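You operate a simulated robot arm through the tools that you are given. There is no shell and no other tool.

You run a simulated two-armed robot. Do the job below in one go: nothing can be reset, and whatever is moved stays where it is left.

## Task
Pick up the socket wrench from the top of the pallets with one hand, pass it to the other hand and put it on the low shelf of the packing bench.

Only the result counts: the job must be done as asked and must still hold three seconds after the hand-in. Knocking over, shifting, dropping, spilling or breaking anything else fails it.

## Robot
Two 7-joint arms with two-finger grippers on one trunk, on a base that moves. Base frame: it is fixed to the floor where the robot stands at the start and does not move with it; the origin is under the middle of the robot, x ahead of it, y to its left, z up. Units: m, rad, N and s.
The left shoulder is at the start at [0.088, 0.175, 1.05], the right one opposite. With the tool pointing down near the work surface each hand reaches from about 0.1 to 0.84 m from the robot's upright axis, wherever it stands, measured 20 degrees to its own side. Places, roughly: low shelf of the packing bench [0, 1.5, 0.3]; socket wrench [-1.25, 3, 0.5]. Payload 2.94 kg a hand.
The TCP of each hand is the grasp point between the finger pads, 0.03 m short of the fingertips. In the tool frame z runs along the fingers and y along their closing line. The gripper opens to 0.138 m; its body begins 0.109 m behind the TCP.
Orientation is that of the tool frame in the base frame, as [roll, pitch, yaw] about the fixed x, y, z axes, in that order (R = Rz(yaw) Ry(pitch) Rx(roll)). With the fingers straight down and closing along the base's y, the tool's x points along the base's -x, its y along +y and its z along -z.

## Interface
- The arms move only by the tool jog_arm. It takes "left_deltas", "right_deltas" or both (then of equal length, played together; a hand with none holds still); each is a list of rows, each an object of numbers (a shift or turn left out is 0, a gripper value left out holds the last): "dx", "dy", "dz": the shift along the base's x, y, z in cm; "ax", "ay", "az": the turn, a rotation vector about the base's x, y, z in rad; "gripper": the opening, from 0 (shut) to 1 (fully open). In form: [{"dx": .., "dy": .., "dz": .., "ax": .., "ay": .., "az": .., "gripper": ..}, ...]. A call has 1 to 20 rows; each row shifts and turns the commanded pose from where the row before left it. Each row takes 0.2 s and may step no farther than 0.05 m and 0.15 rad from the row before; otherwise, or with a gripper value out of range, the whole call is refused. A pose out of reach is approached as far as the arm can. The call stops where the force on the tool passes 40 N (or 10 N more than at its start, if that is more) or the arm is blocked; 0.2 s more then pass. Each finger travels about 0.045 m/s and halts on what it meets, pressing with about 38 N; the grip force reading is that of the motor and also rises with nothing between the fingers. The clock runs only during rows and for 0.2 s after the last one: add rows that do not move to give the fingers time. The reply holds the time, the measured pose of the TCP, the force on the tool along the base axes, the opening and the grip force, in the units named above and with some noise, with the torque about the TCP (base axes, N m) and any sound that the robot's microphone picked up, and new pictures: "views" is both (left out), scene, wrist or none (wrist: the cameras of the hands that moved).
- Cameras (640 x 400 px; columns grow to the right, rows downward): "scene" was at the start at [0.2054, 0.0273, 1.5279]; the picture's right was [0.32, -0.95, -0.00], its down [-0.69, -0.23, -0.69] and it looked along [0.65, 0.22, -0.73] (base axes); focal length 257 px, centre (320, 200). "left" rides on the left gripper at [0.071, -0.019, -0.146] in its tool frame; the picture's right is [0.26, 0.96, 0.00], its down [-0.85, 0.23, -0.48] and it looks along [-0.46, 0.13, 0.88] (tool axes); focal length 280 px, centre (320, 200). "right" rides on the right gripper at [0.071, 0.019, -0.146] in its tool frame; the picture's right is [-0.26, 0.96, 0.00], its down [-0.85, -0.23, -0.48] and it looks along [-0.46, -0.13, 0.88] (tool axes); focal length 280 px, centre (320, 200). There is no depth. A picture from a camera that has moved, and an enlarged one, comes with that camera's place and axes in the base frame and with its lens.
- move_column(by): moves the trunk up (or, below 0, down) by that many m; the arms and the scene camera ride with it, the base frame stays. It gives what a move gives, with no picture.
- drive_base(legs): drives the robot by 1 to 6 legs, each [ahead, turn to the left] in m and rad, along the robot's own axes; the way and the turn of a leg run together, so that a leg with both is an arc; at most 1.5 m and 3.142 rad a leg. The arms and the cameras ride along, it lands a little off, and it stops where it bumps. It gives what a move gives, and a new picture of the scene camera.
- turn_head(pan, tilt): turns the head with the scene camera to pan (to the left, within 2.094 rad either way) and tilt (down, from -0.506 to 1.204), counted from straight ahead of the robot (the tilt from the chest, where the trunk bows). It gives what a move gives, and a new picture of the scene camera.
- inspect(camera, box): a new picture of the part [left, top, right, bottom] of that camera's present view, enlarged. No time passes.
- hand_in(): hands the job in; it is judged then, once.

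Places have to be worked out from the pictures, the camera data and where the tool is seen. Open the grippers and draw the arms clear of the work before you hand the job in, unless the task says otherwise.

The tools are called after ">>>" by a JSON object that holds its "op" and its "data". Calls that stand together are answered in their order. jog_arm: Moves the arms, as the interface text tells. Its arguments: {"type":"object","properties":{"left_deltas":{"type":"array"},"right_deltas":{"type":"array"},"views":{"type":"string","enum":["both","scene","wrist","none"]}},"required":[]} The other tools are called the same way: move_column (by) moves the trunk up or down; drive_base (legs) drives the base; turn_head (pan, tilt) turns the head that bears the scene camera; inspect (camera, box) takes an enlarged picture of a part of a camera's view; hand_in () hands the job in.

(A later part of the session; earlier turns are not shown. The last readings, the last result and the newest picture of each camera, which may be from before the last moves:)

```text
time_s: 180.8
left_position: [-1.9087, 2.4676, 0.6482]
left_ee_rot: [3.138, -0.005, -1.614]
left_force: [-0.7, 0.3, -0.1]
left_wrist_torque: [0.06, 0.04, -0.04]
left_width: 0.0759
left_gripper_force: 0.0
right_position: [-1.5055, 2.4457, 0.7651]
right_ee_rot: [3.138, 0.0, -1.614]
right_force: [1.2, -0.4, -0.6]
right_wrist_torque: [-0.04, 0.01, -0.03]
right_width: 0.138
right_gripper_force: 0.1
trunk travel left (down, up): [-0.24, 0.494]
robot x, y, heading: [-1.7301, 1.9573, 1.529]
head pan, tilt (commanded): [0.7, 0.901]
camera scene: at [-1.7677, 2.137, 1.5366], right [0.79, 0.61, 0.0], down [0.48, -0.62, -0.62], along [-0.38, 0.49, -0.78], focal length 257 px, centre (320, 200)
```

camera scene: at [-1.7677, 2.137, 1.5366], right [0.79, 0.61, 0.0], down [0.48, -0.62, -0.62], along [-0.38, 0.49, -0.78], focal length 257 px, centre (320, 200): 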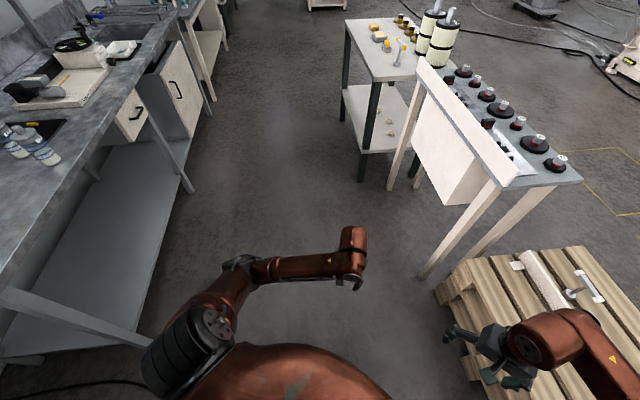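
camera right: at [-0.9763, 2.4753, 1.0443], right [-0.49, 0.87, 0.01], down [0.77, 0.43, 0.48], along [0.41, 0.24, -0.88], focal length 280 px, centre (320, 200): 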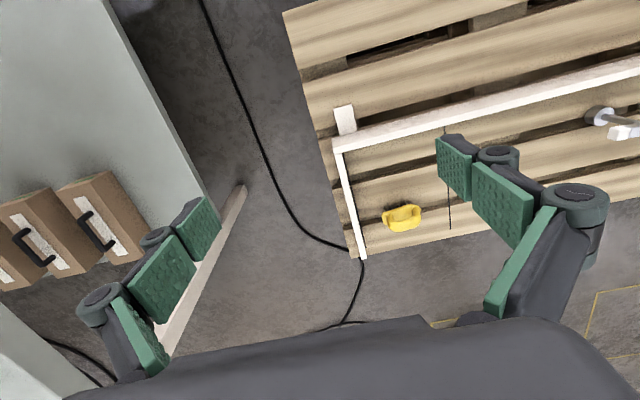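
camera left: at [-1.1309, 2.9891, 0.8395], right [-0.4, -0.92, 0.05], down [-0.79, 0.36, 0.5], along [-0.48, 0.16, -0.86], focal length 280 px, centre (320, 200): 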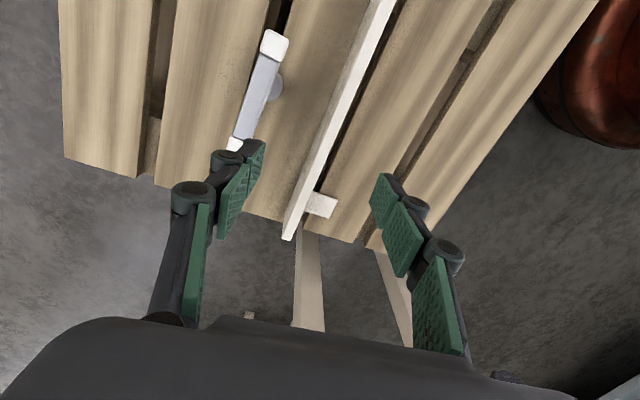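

The left arm is compact and in front. I'll do the same for the right arm: out to its side and down with the mirrored orientation, in clear space.

>>> {"op": "jog_arm", "data": {"right_deltas": [{"dx": 3.2, "dy": -1.1, "dz": -0.5, "az": -0.139}, {"dx": 3.2, "dy": -1.1, "dz": -0.5, "az": -0.139}, {"dx": 3.2, "dy": -1.1, "dz": -0.5, "az": -0.139}, {"dx": 3.2, "dy": -1.1, "dz": -0.5, "az": -0.139}, {"dx": 3.2, "dy": -1.1, "dz": -0.5, "az": -0.139}, {"dx": 3.2, "dy": -1.1, "dz": -0.5, "az": -0.139}, {"dx": 3.0, "dy": -1.1, "dz": -1, "ax": 0.0894, "ay": -0.1072}, {"dx": 3.0, "dy": -1.1, "dz": -1, "ax": 0.0894, "ay": -0.1072}, {"dx": 3.0, "dy": -1.1, "dz": -1, "ax": 0.0894, "ay": -0.1072}, {"dx": 3.0, "dy": -1.1, "dz": -1, "ax": 0.0894, "ay": -0.1072}, {"dx": 3.0, "dy": -1.1, "dz": -1, "ax": 0.0894, "ay": -0.1072}, {"dz": -2.5}, {"dz": -2.5}, {"dz": -2.5}, {"dz": -2.5}], "views": "none"}}

>>> {"op": "turn_head", "data": {"pan": -0.6, "tilt": 0.9}}

```text
time_s: 184.0
left_position: [-1.9076, 2.4678, 0.6492]
left_ee_rot: [3.139, -0.002, -1.614]
left_force: [-0.3, 0.1, 0.4]
left_wrist_torque: [0.0, 0.01, 0.01]
left_width: 0.0758
left_gripper_force: 0.1
right_position: [-1.1647, 2.3261, 0.5973]
right_ee_rot: [3.14, 0.699, -2.45]
right_force: [0.0, -0.3, 1.2]
right_wrist_torque: [-0.01, 0.02, 0.01]
right_width: 0.1381
right_gripper_force: 0.0
right hand out of reach, approached as far as the arm can: row 15
trunk travel left (down, up): [-0.24, 0.494]
robot x, y, heading: [-1.7247, 1.9563, 1.526]
head pan, tilt (commanded): [0.7, 0.901]
```

```text
time_s: 185.5
left_position: [-1.9073, 2.4677, 0.6489]
left_ee_rot: [3.138, -0.004, -1.615]
left_force: [0.2, 0.6, -0.6]
left_wrist_torque: [0.02, -0.01, -0.03]
left_width: 0.0758
left_gripper_force: 0.0
right_position: [-1.1634, 2.3258, 0.5985]
right_ee_rot: [3.141, 0.699, -2.448]
right_force: [-0.3, -0.1, 0.3]
right_wrist_torque: [-0.02, 0.01, -0.02]
right_width: 0.1381
right_gripper_force: 0.1
trunk travel left (down, up): [-0.24, 0.494]
robot x, y, heading: [-1.725, 1.9558, 1.524]
head pan, tilt (commanded): [-0.6, 0.901]
camera scene: at [-1.6766, 2.1373, 1.5366], right [0.8, -0.6, 0.0], down [-0.47, -0.63, -0.62], along [0.37, 0.5, -0.78], focal length 257 px, centre (320, 200)
```

scene: 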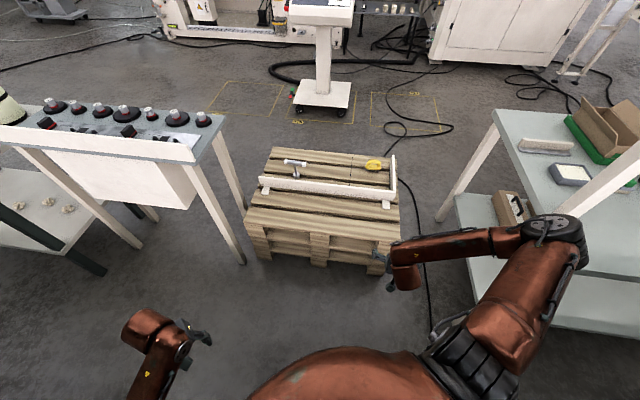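

The right elbow has not dropped yet. I'll bring that hand further back on its side and then lower, as happened on the left.

>>> {"op": "jog_arm", "data": {"right_deltas": [{"dx": 0.5, "dy": -3.3, "dz": 2}, {"dx": 0.5, "dy": -3.3, "dz": 2}, {"dx": 0.5, "dy": -3.3, "dz": 2}, {"dy": -2, "dz": 1}, {"dz": -2.5}, {"dz": -2.5}, {"dz": -2.5}, {"dz": -2.5}, {"dz": -2.5}, {"dz": -2.5}], "views": "scene"}}

```text
time_s: 187.7
left_position: [-1.9083, 2.4674, 0.6474]
left_ee_rot: [3.14, -0.004, -1.614]
left_force: [0.4, 0.1, -0.2]
left_wrist_torque: [0.03, -0.03, 0.01]
left_width: 0.0759
left_gripper_force: 0.0
right_position: [-1.15, 2.2066, 0.5178]
right_ee_rot: [3.138, 0.699, -2.449]
right_force: [-0.3, -0.7, -0.1]
right_wrist_torque: [-0.01, -0.03, 0.04]
right_width: 0.1381
right_gripper_force: 0.0
trunk travel left (down, up): [-0.24, 0.494]
robot x, y, heading: [-1.7294, 1.9561, 1.526]
head pan, tilt (commanded): [-0.6, 0.901]
camera scene: at [-1.6768, 2.1372, 1.5367], right [0.8, -0.6, 0.0], down [-0.47, -0.63, -0.62], along [0.37, 0.5, -0.78], focal length 257 px, centre (320, 200)
```

scene: 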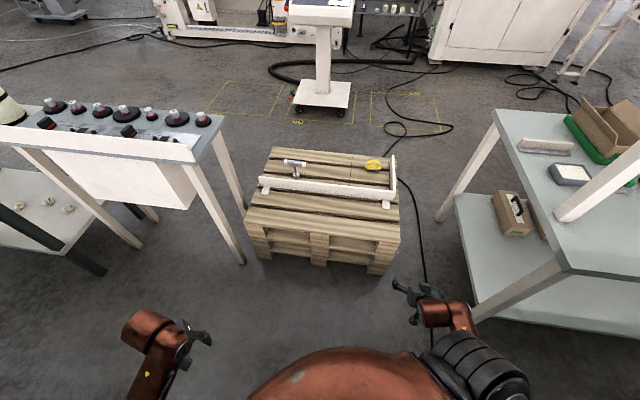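

The right elbow has dropped too. I'll bring the right hand in front with fingers pointing down.

>>> {"op": "jog_arm", "data": {"right_deltas": [{"dx": -3.57, "dy": 2.4, "dz": 1.3, "ax": -0.0644, "ay": 0.0318, "az": 0.08}, {"dx": -3.57, "dy": 2.4, "dz": 1.3, "ax": -0.0644, "ay": 0.0318, "az": 0.08}, {"dx": -3.57, "dy": 2.4, "dz": 1.3, "ax": -0.0644, "ay": 0.0318, "az": 0.08}, {"dx": -3.57, "dy": 2.4, "dz": 1.3, "ax": -0.0644, "ay": 0.0318, "az": 0.08}, {"dx": -3.57, "dy": 2.4, "dz": 1.3, "ax": -0.0644, "ay": 0.0318, "az": 0.08}, {"dx": -3.57, "dy": 2.4, "dz": 1.3, "ax": -0.0644, "ay": 0.0318, "az": 0.08}, {"dx": -3.57, "dy": 2.4, "dz": 1.3, "ax": -0.0644, "ay": 0.0318, "az": 0.08}, {"dx": -3.57, "dy": 2.4, "dz": 1.3, "ax": -0.0644, "ay": 0.0318, "az": 0.08}, {"dx": -3.57, "dy": 2.4, "dz": 1.3, "ax": -0.0644, "ay": 0.0318, "az": 0.08}, {"dx": -3.57, "dy": 2.4, "dz": 1.3, "ax": -0.0644, "ay": 0.0318, "az": 0.08}], "views": "none"}}

>>> {"op": "turn_head", "data": {"pan": 0.0, "tilt": 1.0}}

```text
time_s: 189.9
left_position: [-1.909, 2.4691, 0.6478]
left_ee_rot: [3.14, -0.002, -1.614]
left_force: [-0.1, 1.0, -0.8]
left_wrist_torque: [0.06, 0.01, -0.01]
left_width: 0.0758
left_gripper_force: 0.1
right_position: [-1.5021, 2.4368, 0.6506]
right_ee_rot: [-3.14, -0.001, -1.613]
right_force: [0.1, -0.4, 0.5]
right_wrist_torque: [0.0, 0.0, 0.02]
right_width: 0.1376
right_gripper_force: 0.0
right hand out of reach, approached as far as the arm can: row 2
trunk travel left (down, up): [-0.24, 0.494]
robot x, y, heading: [-1.729, 1.9568, 1.523]
head pan, tilt (commanded): [-0.6, 0.901]
```

```text
time_s: 190.9
left_position: [-1.9088, 2.469, 0.6477]
left_ee_rot: [3.142, -0.002, -1.614]
left_force: [0.6, 0.0, 0.4]
left_wrist_torque: [-0.02, -0.03, -0.01]
left_width: 0.076
left_gripper_force: 0.1
right_position: [-1.4999, 2.4356, 0.65]
right_ee_rot: [3.141, 0.0, -1.615]
right_force: [0.1, -0.9, -0.6]
right_wrist_torque: [0.02, -0.01, 0.03]
right_width: 0.1382
right_gripper_force: 0.1
trunk travel left (down, up): [-0.24, 0.494]
robot x, y, heading: [-1.7291, 1.9554, 1.529]
head pan, tilt (commanded): [0.0, 1.0]
camera scene: at [-1.7191, 2.1466, 1.5294], right [1.0, -0.04, 0.0], down [-0.04, -0.84, -0.54], along [0.02, 0.54, -0.84], focal length 257 px, centre (320, 200)
```

scene: 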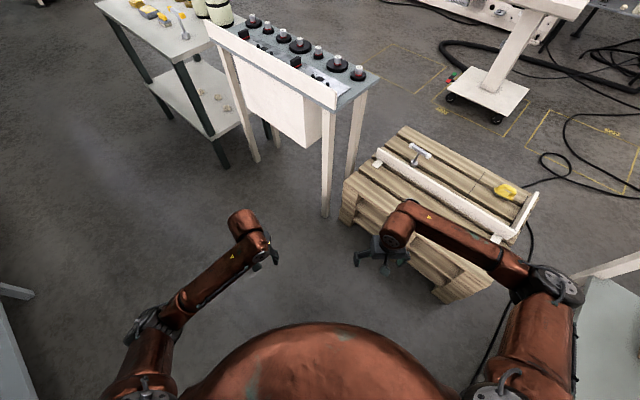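

Both arms are now compact. I'll approach turned slightly left of the pallet normal, heading about 1.17, which keeps the right elbow clear of the post and the left clear of the cart, and pick with the right hand. First I tuck the left hand in and turn.

>>> {"op": "jog_arm", "data": {"left_deltas": [{"dx": 2, "dy": -2, "dz": 2}, {"dx": 2, "dy": -2, "dz": 2}, {"dx": 2, "dy": -2, "dz": 2}, {"dx": 2, "dy": -2, "dz": 2}], "views": "none"}}

>>> {"op": "drive_base", "data": {"legs": [[0, -0.09], [0, -0.09], [0, -0.09], [0, -0.09]]}}

```text
time_s: 191.9
left_position: [-1.8284, 2.3861, 0.7288]
left_ee_rot: [3.136, -0.003, -1.616]
left_force: [0.0, 0.4, -0.2]
left_wrist_torque: [-0.01, 0.02, 0.01]
left_width: 0.0759
left_gripper_force: 0.2
right_position: [-1.5014, 2.437, 0.6501]
right_ee_rot: [3.139, -0.001, -1.614]
right_force: [-0.2, -0.2, -0.2]
right_wrist_torque: [0.0, -0.03, 0.02]
right_width: 0.1381
right_gripper_force: 0.0
trunk travel left (down, up): [-0.24, 0.494]
robot x, y, heading: [-1.7266, 1.9546, 1.529]
head pan, tilt (commanded): [0.0, 1.0]
```

```text
time_s: 194.3
left_position: [-1.6676, 2.3937, 0.7283]
left_ee_rot: [3.139, -0.003, -1.977]
left_force: [0.2, -1.2, -0.5]
left_wrist_torque: [-0.02, 0.0, -0.01]
left_width: 0.076
left_gripper_force: 0.0
right_position: [-1.3456, 2.3256, 0.6511]
right_ee_rot: [3.141, 0.0, -1.976]
right_force: [0.6, -1.0, 0.3]
right_wrist_torque: [-0.01, 0.0, 0.01]
right_width: 0.1382
right_gripper_force: 0.0
trunk travel left (down, up): [-0.24, 0.494]
robot x, y, heading: [-1.7298, 1.9561, 1.164]
head pan, tilt (commanded): [0.0, 1.0]
camera scene: at [-1.6525, 2.1312, 1.5294], right [0.92, -0.39, 0.0], down [-0.33, -0.77, -0.54], along [0.21, 0.5, -0.84], focal length 257 px, centre (320, 200)
```

scene: 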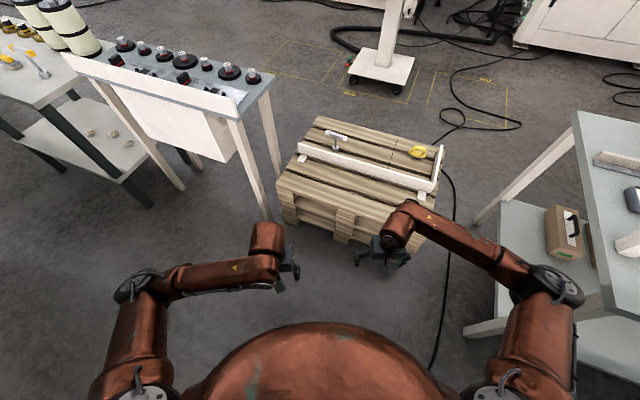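

Both arms look symmetric and tidy. I'll approach in 5 cm steps.

>>> {"op": "drive_base", "data": {"legs": [[0.05, 0], [0.05, 0], [0.05, 0], [0.05, 0], [0.05, 0], [0.05, 0]]}}

```text
time_s: 197.8
left_position: [-1.5501, 2.6725, 0.7295]
left_ee_rot: [3.14, -0.002, -1.975]
left_force: [0.2, 0.7, -1.1]
left_wrist_torque: [-0.07, 0.04, 0.01]
left_width: 0.076
left_gripper_force: 0.0
right_position: [-1.2275, 2.6026, 0.6526]
right_ee_rot: [3.14, 0.002, -1.975]
right_force: [0.8, 0.8, 0.4]
right_wrist_torque: [0.0, 0.02, -0.01]
right_width: 0.1381
right_gripper_force: 0.0
trunk travel left (down, up): [-0.24, 0.494]
robot x, y, heading: [-1.6076, 2.2336, 1.167]
head pan, tilt (commanded): [0.0, 1.0]
camera scene: at [-1.5226, 2.4361, 1.5285], right [0.92, -0.39, 0.0], down [-0.34, -0.78, -0.52], along [0.21, 0.48, -0.85], focal length 257 px, centre (320, 200)
```

scene: 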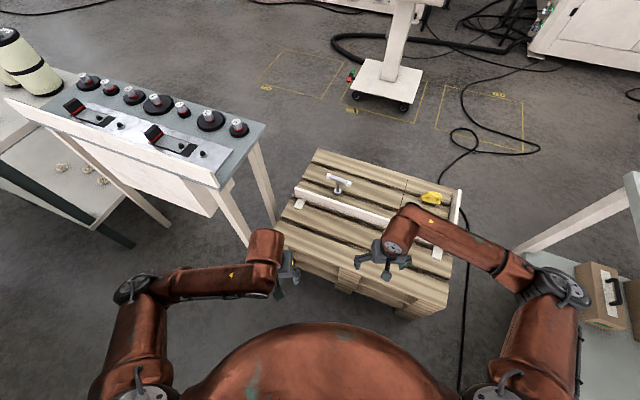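

Smooth so far. Two more small steps forward.

>>> {"op": "drive_base", "data": {"legs": [[0.05, 0], [0.05, 0]]}}

>>> {"op": "turn_head", "data": {"pan": 0.0, "tilt": 0.8}}

>>> {"op": "inspect", "data": {"camera": "scene", "box": [220, 140, 420, 265]}}

```text
time_s: 199.2
left_position: [-1.5157, 2.7537, 0.7353]
left_ee_rot: [-3.141, 0.018, -1.978]
left_force: [0.0, 0.8, 0.9]
left_wrist_torque: [-0.09, 0.06, -0.01]
left_width: 0.0756
left_gripper_force: 0.1
right_position: [-1.1925, 2.686, 0.6573]
right_ee_rot: [3.141, 0.02, -1.975]
right_force: [0.2, 0.5, -0.6]
right_wrist_torque: [-0.06, 0.03, 0.02]
right_width: 0.1379
right_gripper_force: 0.1
trunk travel left (down, up): [-0.24, 0.494]
robot x, y, heading: [-1.5664, 2.3299, 1.168]
head pan, tilt (commanded): [0.0, 1.0]
camera scene: at [-1.4922, 2.5065, 1.5288], right [0.92, -0.39, 0.0], down [-0.33, -0.78, -0.54], along [0.21, 0.49, -0.84], focal length 257 px, centre (320, 200)
```

scene: 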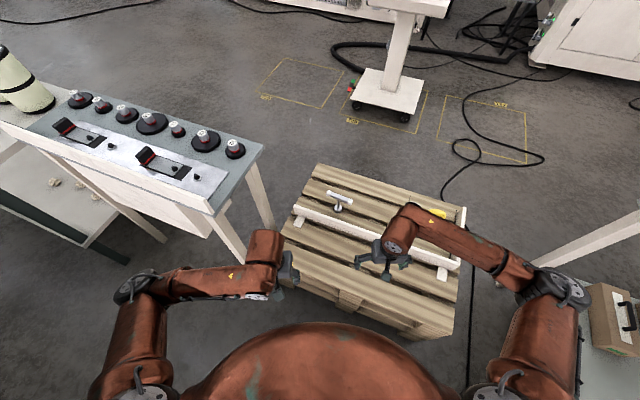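

```text
time_s: 200.0
left_position: [-1.5174, 2.7503, 0.7355]
left_ee_rot: [3.141, 0.021, -1.978]
left_force: [0.5, 0.2, -0.5]
left_wrist_torque: [0.01, 0.0, -0.01]
left_width: 0.0759
left_gripper_force: 0.1
right_position: [-1.1934, 2.683, 0.6587]
right_ee_rot: [3.138, 0.022, -1.975]
right_force: [0.6, 0.0, 0.1]
right_wrist_torque: [-0.05, 0.02, 0.0]
right_width: 0.1381
right_gripper_force: 0.1
trunk travel left (down, up): [-0.24, 0.494]
robot x, y, heading: [-1.5707, 2.3216, 1.164]
head pan, tilt (commanded): [0.0, 0.799]
camera scene: at [-1.4901, 2.5119, 1.5444], right [0.92, -0.39, 0.0], down [-0.28, -0.66, -0.7], along [0.27, 0.64, -0.72], focal length 257 px, centre (320, 200)
```

scene: 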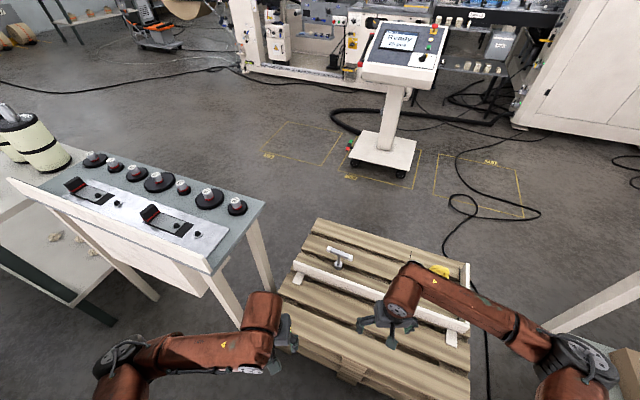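

```text
3.20 times, centred on (320, 202) of scene
camera zoom: at [-1.4901, 2.5119, 1.5444], right [0.92, -0.39, 0.0], down [-0.28, -0.66, -0.7], along [0.27, 0.64, -0.72], focal length 821 px, centre (320, 192)
```

zoom: 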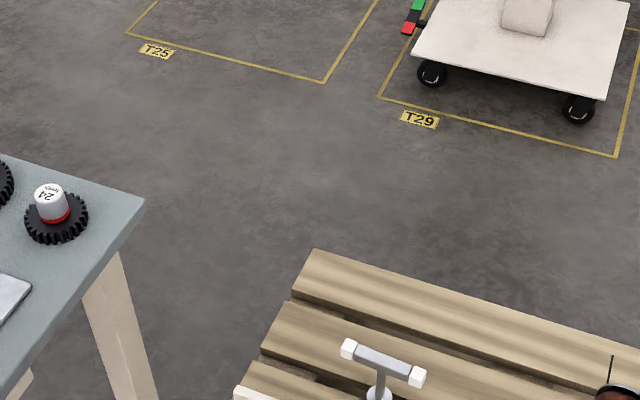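

At the station now, with the wrench about 0.83 m ahead and slightly right of centre. I'll lower the trunk gently in two steps, raising the hands a little to stay clear.

>>> {"op": "move_column", "data": {"by": -0.05}}

>>> {"op": "move_column", "data": {"by": -0.05}}

>>> {"op": "turn_head", "data": {"pan": 0.2, "tilt": 0.9}}

```text
time_s: 200.9
left_position: [-1.5168, 2.7505, 0.6689]
left_ee_rot: [-3.142, -0.03, -1.978]
left_force: [-0.1, 0.4, 0.0]
left_wrist_torque: [0.02, -0.03, -0.01]
left_width: 0.0759
left_gripper_force: 0.1
right_position: [-1.1935, 2.6838, 0.609]
right_ee_rot: [3.14, 0.024, -1.976]
right_force: [0.0, -0.6, 0.5]
right_wrist_torque: [0.03, -0.02, -0.03]
right_width: 0.1381
right_gripper_force: 0.1
trunk travel left (down, up): [-0.19, 0.544]
robot x, y, heading: [-1.5681, 2.3255, 1.166]
head pan, tilt (commanded): [0.0, 0.799]
```

```text
time_s: 201.8
left_position: [-1.5172, 2.7492, 0.598]
left_ee_rot: [3.142, -0.092, -1.978]
left_force: [-0.4, 0.1, 0.4]
left_wrist_torque: [0.03, -0.02, 0.01]
left_width: 0.0756
left_gripper_force: 0.1
right_position: [-1.1938, 2.6846, 0.5595]
right_ee_rot: [3.141, 0.025, -1.976]
right_force: [-0.2, -0.7, 1.0]
right_wrist_torque: [0.0, 0.02, -0.02]
right_width: 0.138
right_gripper_force: 0.1
trunk travel left (down, up): [-0.14, 0.594]
robot x, y, heading: [-1.5649, 2.3273, 1.171]
head pan, tilt (commanded): [0.0, 0.799]
```

```text
time_s: 202.5
left_position: [-1.517, 2.75, 0.5979]
left_ee_rot: [-3.141, -0.092, -1.979]
left_force: [-0.1, 0.2, 0.0]
left_wrist_torque: [0.01, 0.03, -0.03]
left_width: 0.0757
left_gripper_force: 0.1
right_position: [-1.1926, 2.6843, 0.5581]
right_ee_rot: [3.141, 0.021, -1.977]
right_force: [-0.1, 0.2, -0.6]
right_wrist_torque: [-0.01, 0.01, 0.01]
right_width: 0.1382
right_gripper_force: 0.0
trunk travel left (down, up): [-0.14, 0.594]
robot x, y, heading: [-1.5686, 2.3275, 1.168]
head pan, tilt (commanded): [0.201, 0.901]
camera scene: at [-1.4722, 2.5919, 1.4276], right [0.98, -0.2, 0.0], down [-0.16, -0.77, -0.62], along [0.13, 0.61, -0.78], focal length 257 px, centre (320, 200)
```

scene: 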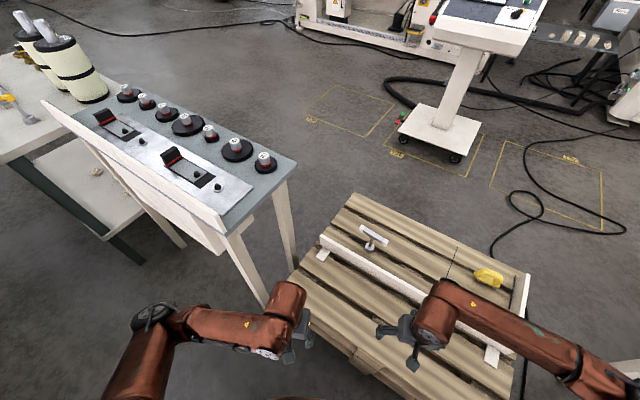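

Everything is clear: left elbow about 14 cm from the cart, right side free. I'll raise the right hand to z 0.70 and yaw it so its fingers close across the T-bar, part-closing them.

>>> {"op": "jog_arm", "data": {"right_deltas": [{"dz": 4.7, "gripper": 0.55}, {"dz": 4.7, "gripper": 0.55}, {"dz": 4.7, "az": 0.1465, "gripper": 0.55}, {"az": 0.1465}, {"az": 0.1465}, {"az": 0.1465}, {"az": 0.1465}, {"az": 0.1465}, {"az": 0.1465}, {"az": 0.1465}, {"dx": 0}], "views": "both"}}

```text
time_s: 204.9
left_position: [-1.5166, 2.7502, 0.5983]
left_ee_rot: [3.141, -0.094, -1.978]
left_force: [0.9, 0.1, -0.1]
left_wrist_torque: [0.01, -0.01, 0.0]
left_width: 0.0759
left_gripper_force: 0.1
right_position: [-1.1993, 2.6788, 0.7033]
right_ee_rot: [-3.129, 0.02, -0.885]
right_force: [1.1, -0.3, -0.1]
right_wrist_torque: [-0.01, -0.01, 0.01]
right_width: 0.0761
right_gripper_force: 0.1
right hand out of reach, approached as far as the arm can: row 10
trunk travel left (down, up): [-0.14, 0.594]
robot x, y, heading: [-1.5659, 2.3271, 1.169]
head pan, tilt (commanded): [0.201, 0.901]
camera scene: at [-1.4716, 2.5922, 1.4273], right [0.98, -0.2, 0.0], down [-0.16, -0.77, -0.62], along [0.13, 0.61, -0.78], focal length 257 px, centre (320, 200)
camera right: at [-1.1685, 2.6085, 0.8458], right [-0.91, -0.41, -0.01], down [-0.36, 0.79, 0.5], along [-0.2, 0.46, -0.87], focal length 280 px, centre (320, 200)
```

scene: 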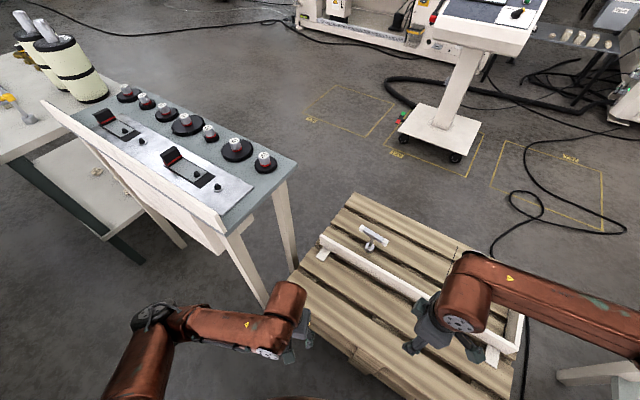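
right: 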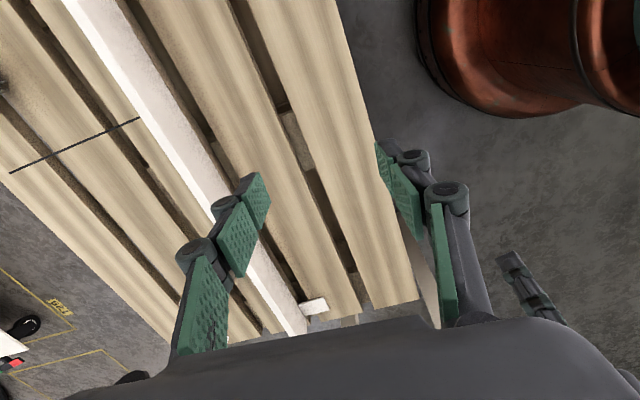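

Yaw stopped about 0.08 rad short, which is acceptable for gripping a bar. I'll move toward the wrench at this height and check orientation and arms midway.

>>> {"op": "jog_arm", "data": {"right_deltas": [{"dx": 0.44, "dy": 4.1}, {"dx": 0.44, "dy": 4.1}, {"dx": 0.44, "dy": 4.1}, {"dx": 0.44, "dy": 4.1}, {"dx": 0}], "views": "both"}}

```text
time_s: 206.1
left_position: [-1.5171, 2.7503, 0.5995]
left_ee_rot: [3.141, -0.095, -1.98]
left_force: [-0.6, 0.4, 0.9]
left_wrist_torque: [0.01, -0.03, 0.04]
left_width: 0.076
left_gripper_force: 0.1
right_position: [-1.2071, 2.7139, 0.6967]
right_ee_rot: [-3.127, 0.022, -0.886]
right_force: [0.7, 0.5, 0.6]
right_wrist_torque: [0.05, 0.02, -0.01]
right_width: 0.0758
right_gripper_force: 0.0
right hand out of reach, approached as far as the arm can: row 1, 2, 3, 4
trunk travel left (down, up): [-0.14, 0.594]
robot x, y, heading: [-1.5683, 2.3264, 1.168]
head pan, tilt (commanded): [0.201, 0.901]
camera scene: at [-1.4722, 2.5919, 1.4275], right [0.98, -0.2, 0.0], down [-0.16, -0.77, -0.62], along [0.13, 0.61, -0.78], focal length 257 px, centre (320, 200)
camera right: at [-1.1777, 2.644, 0.8393], right [-0.91, -0.41, -0.01], down [-0.36, 0.79, 0.5], along [-0.2, 0.46, -0.87], focal length 280 px, centre (320, 200)
```

scene: 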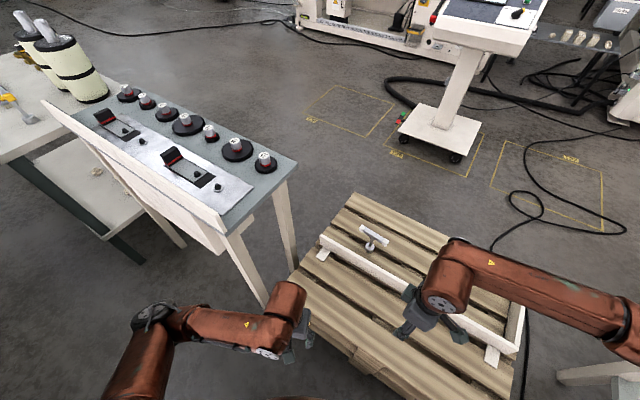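
right: 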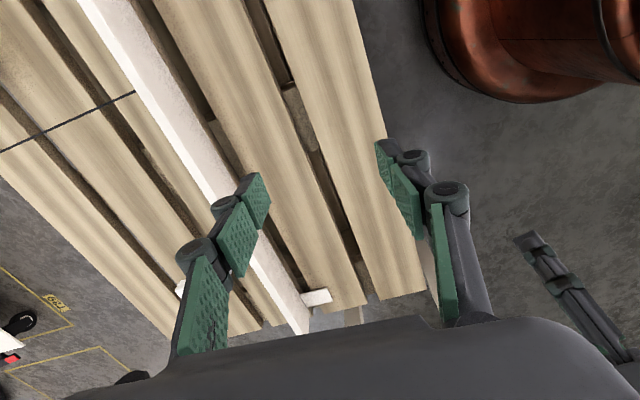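

That yaw direction runs into the wrist limit when reaching out. I'll yaw the other way round instead, 180° from here, which gives the same finger alignment.

>>> {"op": "jog_arm", "data": {"right_deltas": [{"az": -0.146}, {"az": -0.146}, {"az": -0.146}, {"az": -0.146}, {"az": -0.146}, {"az": -0.146}, {"az": -0.146}, {"az": -0.146}, {"az": -0.146}, {"az": -0.146}, {"az": -0.146}, {"az": -0.146}, {"az": -0.146}, {"az": -0.146}, {"az": -0.146}, {"az": -0.146}, {"az": -0.146}, {"az": -0.146}, {"az": -0.146}, {"az": -0.146}], "views": "both"}}

```text
time_s: 210.3
left_position: [-1.5172, 2.7507, 0.5985]
left_ee_rot: [-3.141, -0.096, -1.978]
left_force: [-0.2, 0.0, 0.7]
left_wrist_torque: [0.0, 0.01, 0.0]
left_width: 0.0759
left_gripper_force: 0.1
right_position: [-1.2061, 2.7146, 0.6948]
right_ee_rot: [-3.126, 0.021, 2.471]
right_force: [0.6, 0.8, 0.4]
right_wrist_torque: [0.04, 0.03, 0.01]
right_width: 0.0761
right_gripper_force: 0.1
trunk travel left (down, up): [-0.14, 0.594]
robot x, y, heading: [-1.5704, 2.3274, 1.167]
head pan, tilt (commanded): [0.201, 0.901]
camera scene: at [-1.4722, 2.5919, 1.4275], right [0.98, -0.2, 0.0], down [-0.16, -0.77, -0.62], along [0.13, 0.61, -0.78], focal length 257 px, centre (320, 200)
camera right: at [-1.252, 2.7772, 0.8378], right [0.8, 0.6, -0.01], down [0.52, -0.69, 0.5], along [0.29, -0.4, -0.87], focal length 280 px, centre (320, 200)
```

scene: 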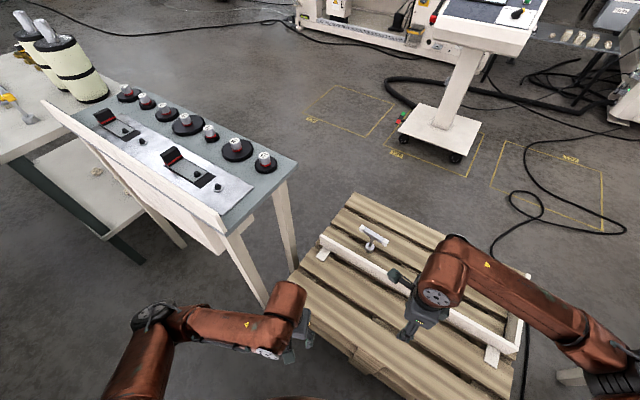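
right: 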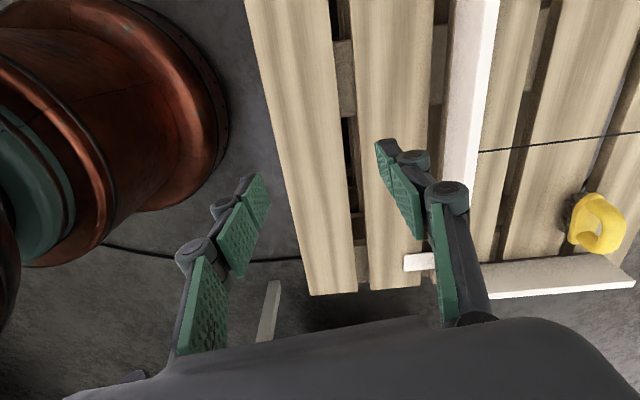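

No limits this way. I'll trim the yaw to match the bar and move over the wrench at z 0.70.

>>> {"op": "jog_arm", "data": {"right_deltas": [{"az": -0.13, "ax": 0.0253, "ay": 0.0068}, {"dx": 0.51, "dy": 3.76}, {"dx": 0.51, "dy": 3.76}, {"dx": 0.51, "dy": 3.76}, {"dx": 0.51, "dy": 3.76}, {"dx": 0.51, "dy": 3.76}, {"dx": 0.51, "dy": 3.76}, {"dx": 0}], "views": "both"}}

```text
time_s: 212.1
left_position: [-1.5167, 2.75, 0.5983]
left_ee_rot: [3.141, -0.091, -1.978]
left_force: [-0.6, 0.3, -0.1]
left_wrist_torque: [0.02, -0.01, 0.03]
left_width: 0.0758
left_gripper_force: 0.1
right_position: [-1.1767, 2.9395, 0.6941]
right_ee_rot: [3.141, 0.0, 2.347]
right_force: [-0.3, 0.4, -0.3]
right_wrist_torque: [-0.01, -0.02, 0.0]
right_width: 0.0758
right_gripper_force: 0.0
trunk travel left (down, up): [-0.14, 0.594]
robot x, y, heading: [-1.569, 2.3295, 1.166]
head pan, tilt (commanded): [0.201, 0.901]
camera scene: at [-1.4724, 2.5917, 1.4276], right [0.98, -0.2, 0.0], down [-0.16, -0.77, -0.62], along [0.13, 0.61, -0.78], focal length 257 px, centre (320, 200)
camera right: at [-1.2131, 3.0042, 0.8396], right [0.87, 0.49, 0.0], down [0.43, -0.77, 0.47], along [0.23, -0.41, -0.88], focal length 280 px, centre (320, 200)
```

scene: 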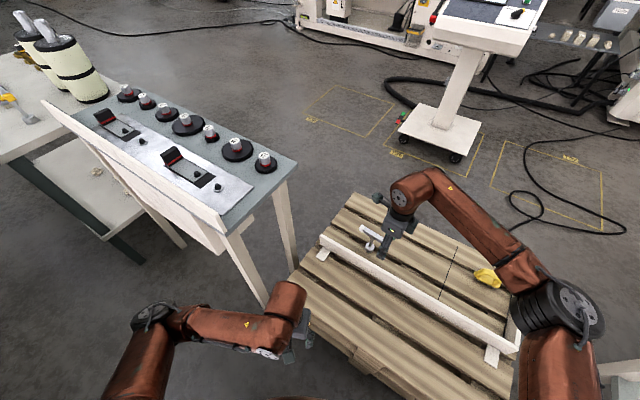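
right: 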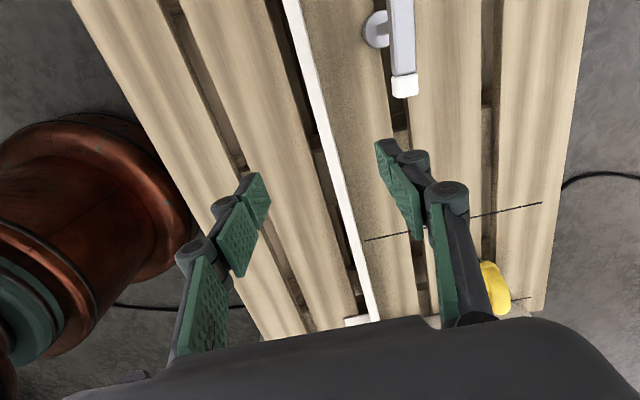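

The wrist camera now shows the bar end; from it I place the bar centre at about [-1.163, 3.055]. I'll move the right hand above it.

>>> {"op": "jog_arm", "data": {"right_deltas": [{"dx": 0.46, "dy": 3.85}, {"dx": 0.46, "dy": 3.85}, {"dx": 0.45, "dy": 3.85}, {"dx": 0}], "views": "both"}}

```text
time_s: 213.1
left_position: [-1.5161, 2.7515, 0.5981]
left_ee_rot: [-3.141, -0.097, -1.979]
left_force: [0.6, 0.2, 0.2]
left_wrist_torque: [0.0, -0.01, 0.0]
left_width: 0.0761
left_gripper_force: 0.0
right_position: [-1.161, 3.0576, 0.6925]
right_ee_rot: [-3.14, 0.001, 2.347]
right_force: [-0.4, -0.9, -0.2]
right_wrist_torque: [0.03, 0.01, -0.03]
right_width: 0.0757
right_gripper_force: 0.0
trunk travel left (down, up): [-0.14, 0.594]
robot x, y, heading: [-1.5667, 2.3299, 1.165]
head pan, tilt (commanded): [0.201, 0.901]
camera scene: at [-1.4696, 2.5974, 1.427], right [0.98, -0.2, 0.0], down [-0.16, -0.77, -0.62], along [0.12, 0.6, -0.79], focal length 257 px, centre (320, 200)
camera right: at [-1.1975, 3.1213, 0.8381], right [0.87, 0.49, 0.0], down [0.43, -0.77, 0.48], along [0.23, -0.42, -0.88], focal length 280 px, centre (320, 200)
```

scene: 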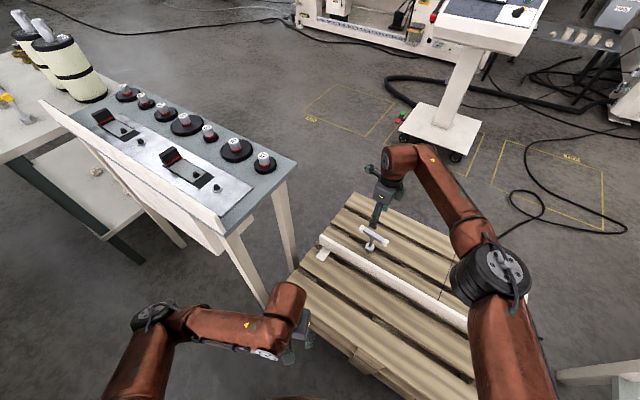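
right: 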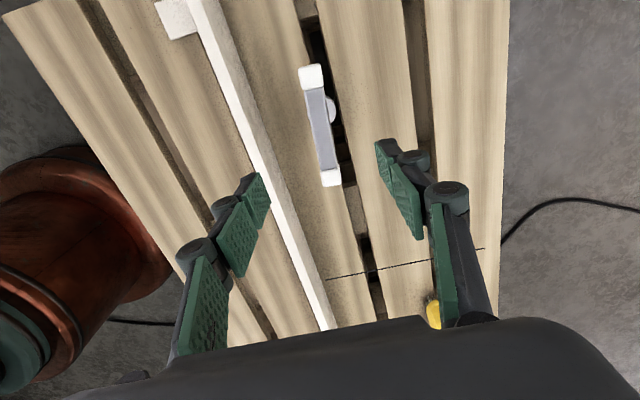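

The bar sits between the fingers, centred within about 1 mm but turned 0.09 rad from the hand. I'll correct the yaw and descend to just above the bar's centre.

>>> {"op": "jog_arm", "data": {"right_deltas": [{"az": -0.09}, {"dz": -3.2}, {"dz": -3.2}, {"dz": -3.2}, {"dz": -2.6}, {"dz": 0}], "views": "both"}}

```text
time_s: 214.5
left_position: [-1.5172, 2.751, 0.5986]
left_ee_rot: [-3.141, -0.095, -1.979]
left_force: [-0.3, 0.7, 0.7]
left_wrist_torque: [0.01, 0.0, 0.0]
left_width: 0.076
left_gripper_force: 0.0
right_position: [-1.1612, 3.0574, 0.5713]
right_ee_rot: [-3.139, -0.001, 2.258]
right_force: [-0.8, 0.2, -0.3]
right_wrist_torque: [0.01, -0.01, 0.04]
right_width: 0.076
right_gripper_force: 0.1
trunk travel left (down, up): [-0.14, 0.594]
robot x, y, heading: [-1.5704, 2.3303, 1.165]
head pan, tilt (commanded): [0.201, 0.901]
camera scene: at [-1.4704, 2.5969, 1.4271], right [0.98, -0.2, 0.0], down [-0.16, -0.77, -0.62], along [0.13, 0.61, -0.79], focal length 257 px, centre (320, 200)
camera right: at [-1.1923, 3.1252, 0.7168], right [0.91, 0.41, 0.0], down [0.36, -0.8, 0.48], along [0.19, -0.43, -0.88], focal length 280 px, centre (320, 200)
```

scene: 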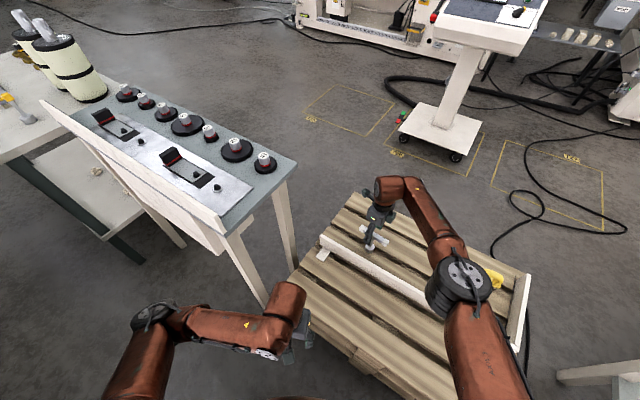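
right: 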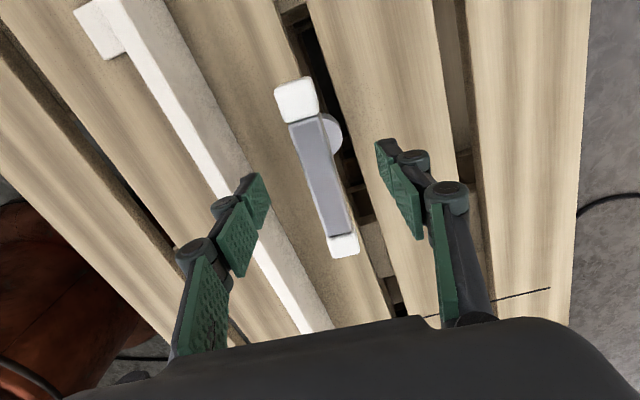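

The bar is centred to within 2 mm and aligned. I'll go down another 1.2 cm so the pads fully cover the bar, then close the fingers.

>>> {"op": "jog_arm", "data": {"right_deltas": [{"dz": -1.2}, {"gripper": 0}, {"gripper": 0}, {"gripper": 0}, {"gripper": 0}, {"gripper": 0}, {"gripper": 0}], "views": "both"}}

```text
time_s: 216.1
left_position: [-1.5175, 2.7501, 0.5975]
left_ee_rot: [3.14, -0.092, -1.979]
left_force: [-0.1, 0.4, 0.7]
left_wrist_torque: [0.02, 0.03, 0.02]
left_width: 0.0761
left_gripper_force: 0.1
right_position: [-1.1625, 3.0564, 0.5619]
right_ee_rot: [3.14, -0.002, 2.258]
right_force: [2.2, 2.1, 4.8]
right_wrist_torque: [0.09, -0.23, -0.02]
right_width: 0.0193
right_gripper_force: 37.4
trunk travel left (down, up): [-0.14, 0.594]
robot x, y, heading: [-1.5682, 2.3267, 1.165]
head pan, tilt (commanded): [0.201, 0.901]
camera scene: at [-1.4726, 2.5919, 1.4276], right [0.98, -0.2, 0.0], down [-0.16, -0.77, -0.62], along [0.13, 0.61, -0.78], focal length 257 px, centre (320, 200)
camera right: at [-1.1928, 3.1234, 0.7064], right [0.91, 0.41, 0.0], down [0.36, -0.8, 0.47], along [0.19, -0.43, -0.88], focal length 280 px, centre (320, 200)
```

scene: 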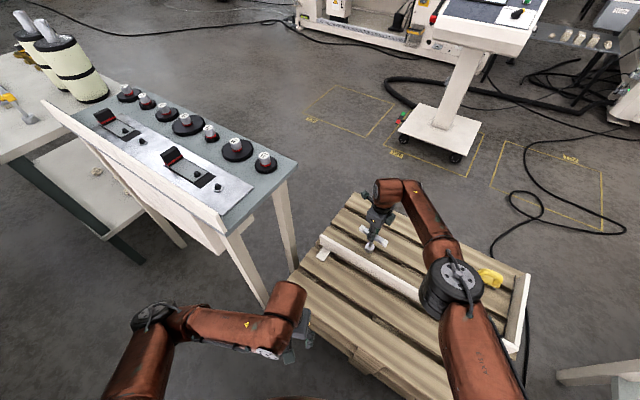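
right: 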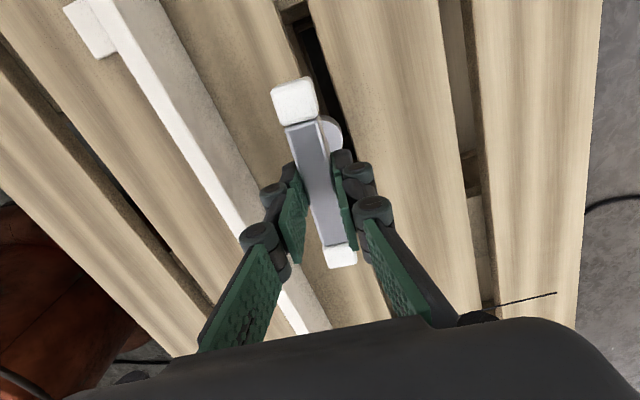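

Gripped: the fingers stopped at 19 mm with 37 N on the bar. I'll lift gently straight up.

>>> {"op": "jog_arm", "data": {"right_deltas": [{"dz": 1, "gripper": 0}, {"dz": 2}, {"dz": 3}, {"dz": 3}, {"dz": 3}, {"dz": 2}, {"dz": 0}], "views": "both"}}

```text
time_s: 217.5
left_position: [-1.5187, 2.7633, 0.5847]
left_ee_rot: [3.104, -0.113, -1.9]
left_force: [0.4, 0.5, 0.0]
left_wrist_torque: [0.01, 0.02, 0.02]
left_width: 0.0759
left_gripper_force: 0.0
right_position: [-1.147, 3.0544, 0.7003]
right_ee_rot: [3.126, -0.006, 2.202]
right_force: [1.3, 0.0, -2.7]
right_wrist_torque: [0.05, 0.14, -0.04]
right_width: 0.0191
right_gripper_force: 37.9
trunk travel left (down, up): [-0.14, 0.594]
robot x, y, heading: [-1.5641, 2.3251, 1.166]
head pan, tilt (commanded): [0.201, 0.901]
stopped in row 6 (right hand): the arm was blocked; the commanded pose is now the measured one
camera scene: at [-1.4512, 2.6399, 1.4226], right [0.98, -0.2, -0.01], down [-0.17, -0.79, -0.59], along [0.11, 0.58, -0.81], focal length 257 px, centre (320, 200)
camera right: at [-1.1748, 3.1205, 0.8451], right [0.93, 0.36, 0.01], down [0.31, -0.83, 0.47], along [0.18, -0.43, -0.88], focal length 280 px, centre (320, 200)
```

scene: 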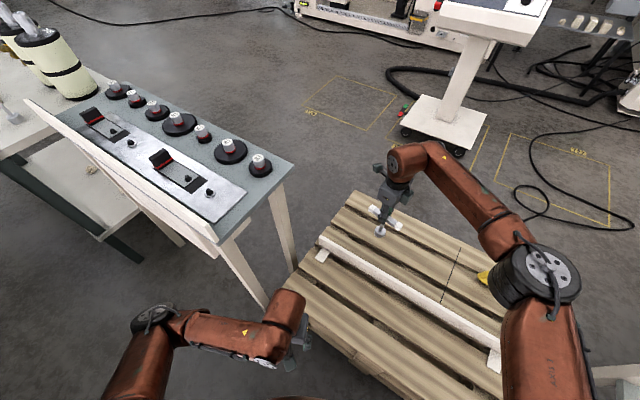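
right: 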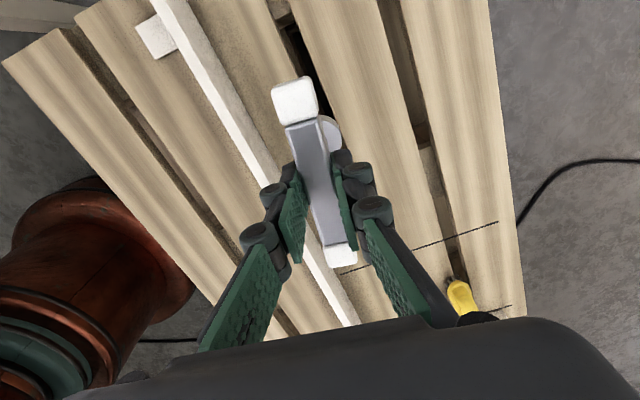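

The wrench is in the right hand, lifted to z 0.70 and held firmly, but the body has started to lean a little. I'll pause with only a head move to let it settle.

>>> {"op": "turn_head", "data": {"pan": 0.1, "tilt": 0.9}}

```text
time_s: 218.1
left_position: [-1.5166, 2.7692, 0.5769]
left_ee_rot: [3.091, -0.125, -1.864]
left_force: [0.1, -0.2, -1.0]
left_wrist_torque: [0.0, -0.01, 0.04]
left_width: 0.0758
left_gripper_force: 0.1
right_position: [-1.1082, 3.0644, 0.7001]
right_ee_rot: [3.118, -0.006, 2.115]
right_force: [0.9, -0.5, -2.0]
right_wrist_torque: [0.0, 0.01, 0.03]
right_width: 0.0194
right_gripper_force: 38.0
trunk travel left (down, up): [-0.14, 0.594]
robot x, y, heading: [-1.5697, 2.327, 1.167]
head pan, tilt (commanded): [0.099, 0.901]
camera scene: at [-1.4351, 2.66, 1.4195], right [0.95, -0.3, -0.01], down [-0.25, -0.78, -0.58], along [0.17, 0.55, -0.82], focal length 257 px, centre (320, 200)
```

scene: 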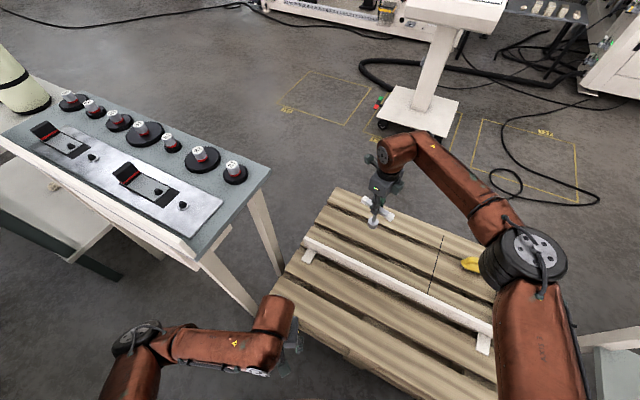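

The lean is growing slowly with the arm stretched out, so I'll draw the right hand back toward the body now, gently.

>>> {"op": "jog_arm", "data": {"right_deltas": [{"dx": -0.6, "dy": -1.4}, {"dx": -0.8, "dy": -2}, {"dx": -1.2, "dy": -2.8}, {"dx": -1.2, "dy": -2.8}, {"dx": -1.2, "dy": -2.8}, {"dx": -1.2, "dy": -2.8}], "views": "scene"}}

```text
time_s: 218.5
left_position: [-1.5152, 2.7769, 0.5647]
left_ee_rot: [3.04, -0.102, -1.761]
left_force: [5.4, 10.1, 6.0]
left_wrist_torque: [-1.03, 0.4, 0.14]
left_width: 0.0763
left_gripper_force: 0.3
right_position: [-1.0504, 3.0422, 0.738]
right_ee_rot: [3.071, -0.043, 1.964]
right_force: [-0.1, -1.5, -4.5]
right_wrist_torque: [0.11, 0.01, 0.0]
right_width: 0.0194
right_gripper_force: 37.6
trunk travel left (down, up): [-0.14, 0.594]
robot x, y, heading: [-1.5685, 2.326, 1.159]
head pan, tilt (commanded): [0.099, 0.901]
stopped in row 1 (right hand): the arm was blocked; the commanded pose is now the measured one
camera scene: at [-1.4205, 2.6764, 1.4179], right [0.95, -0.3, -0.01], down [-0.26, -0.78, -0.57], along [0.16, 0.54, -0.82], focal length 257 px, centre (320, 200)
```

scene: 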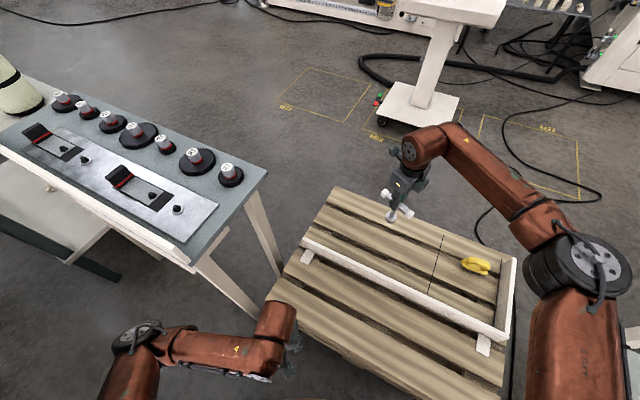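

The right arm keeps drifting outward under the load. I'll pull the right hand in with larger steps and lift the left hand clear of the pallet corner.

>>> {"op": "jog_arm", "data": {"left_deltas": [{"dx": -0.8, "dy": -1.8, "dz": 3}, {"dx": -0.8, "dy": -1.8, "dz": 2}, {"dz": 1}, {"dz": 1}], "right_deltas": [{"dx": -3.4, "dy": -3.4}, {"dx": -3.4, "dy": -3.4}, {"dx": -2.4, "dy": -3.6}, {"dx": -2.4, "dy": -3.6}], "views": "scene"}}

```text
time_s: 218.8
left_position: [-1.5265, 2.7751, 0.5477]
left_ee_rot: [2.969, -0.077, -1.657]
left_force: [6.2, 8.7, 5.4]
left_wrist_torque: [-0.78, 0.42, 0.13]
left_width: 0.0759
left_gripper_force: 0.1
left hand out of reach, approached as far as the arm can: row 1
right_position: [-1.0286, 3.0094, 0.7796]
right_ee_rot: [3.025, -0.088, 1.838]
right_force: [-4.4, -0.9, -8.1]
right_wrist_torque: [0.12, -0.24, 0.0]
right_width: 0.0195
right_gripper_force: 37.7
trunk travel left (down, up): [-0.14, 0.594]
robot x, y, heading: [-1.571, 2.3283, 1.159]
head pan, tilt (commanded): [0.099, 0.901]
stopped in row 1 (right hand): the arm was blocked; the commanded pose is now the measured one
camera scene: at [-1.4133, 2.695, 1.4144], right [0.95, -0.3, -0.01], down [-0.26, -0.79, -0.55], along [0.16, 0.53, -0.83], focal length 257 px, centre (320, 200)
```

scene: 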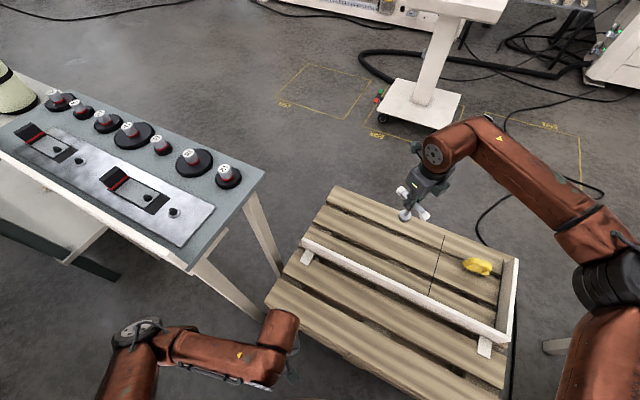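

Still leaning, and the chest may now be pressing the left hand. I'll try raising the trunk, which straightens the body.

>>> {"op": "move_column", "data": {"by": 0.06}}

>>> {"op": "inspect", "data": {"camera": "scene", "box": [0, 0, 640, 400]}}

>>> {"op": "inspect", "data": {"camera": "left", "box": [0, 0, 640, 400]}}

```text
time_s: 219.1
left_position: [-1.5378, 2.7649, 0.5307]
left_ee_rot: [2.917, -0.028, -1.543]
left_force: [4.8, 8.8, 5.4]
left_wrist_torque: [-0.92, 0.37, 0.21]
left_width: 0.0761
left_gripper_force: 0.4
right_position: [-1.0032, 2.9793, 0.8352]
right_ee_rot: [2.994, -0.157, 1.709]
right_force: [-3.0, -1.3, -8.3]
right_wrist_torque: [0.07, -0.27, 0.0]
right_width: 0.0195
right_gripper_force: 37.7
trunk travel left (down, up): [-0.142, 0.592]
robot x, y, heading: [-1.565, 2.3271, 1.158]
head pan, tilt (commanded): [0.099, 0.901]
stopped: the arm was blocked; the commanded pose is now the measured one
```

```text
1.00 times, centred on (320, 200) of scene (not enlarged: the box is as wide or as high as the picture)
camera zoom: at [-1.4113, 2.703, 1.4156], right [0.95, -0.31, -0.01], down [-0.26, -0.79, -0.55], along [0.16, 0.52, -0.84], focal length 257 px, centre (320, 200)
```

zoom: 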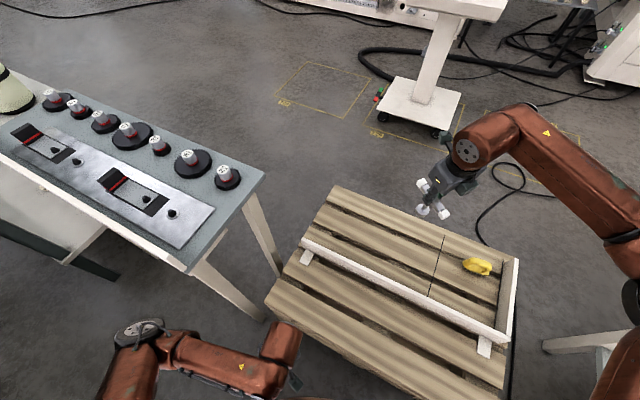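

```text
1.00 times, centred on (320, 200) of left (not enlarged: the box is as wide or as high as the picture)
camera zoom: at [-1.4857, 2.6984, 0.6714], right [-0.93, -0.28, 0.22], down [-0.14, 0.86, 0.49], along [-0.33, 0.43, -0.84], focal length 280 px, centre (320, 200)
```

zoom: 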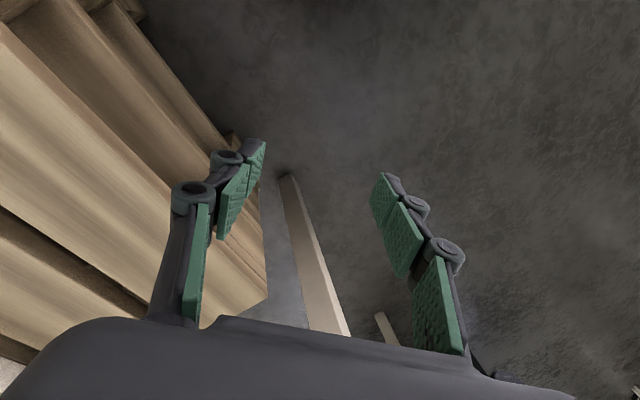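

The right arm seems to be swinging toward another arm posture, and each interruption restarts that. I'll let it finish uninterrupted by moving only the head.

>>> {"op": "turn_head", "data": {"pan": 0.0, "tilt": 0.85}}

```text
time_s: 219.8
left_position: [-1.5484, 2.7371, 0.5426]
left_ee_rot: [2.953, -0.024, -1.566]
left_force: [-1.0, -0.1, 0.7]
left_wrist_torque: [-0.03, -0.02, -0.02]
left_width: 0.0759
left_gripper_force: 0.1
right_position: [-1.0279, 2.9496, 0.8493]
right_ee_rot: [2.968, -0.176, 1.745]
right_force: [-0.2, 0.5, -3.3]
right_wrist_torque: [-0.09, 0.02, 0.01]
right_width: 0.0195
right_gripper_force: 38.5
trunk travel left (down, up): [-0.142, 0.592]
robot x, y, heading: [-1.5702, 2.3276, 1.161]
head pan, tilt (commanded): [0.0, 0.85]
camera scene: at [-1.4315, 2.6429, 1.428], right [0.92, -0.4, 0.0], down [-0.31, -0.71, -0.63], along [0.25, 0.57, -0.78], focal length 257 px, centre (320, 200)
```

scene: 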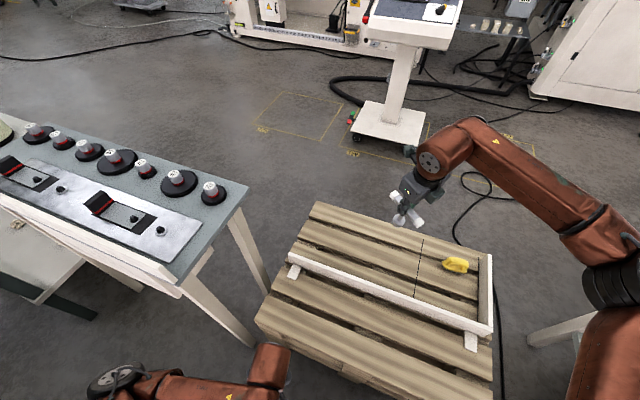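

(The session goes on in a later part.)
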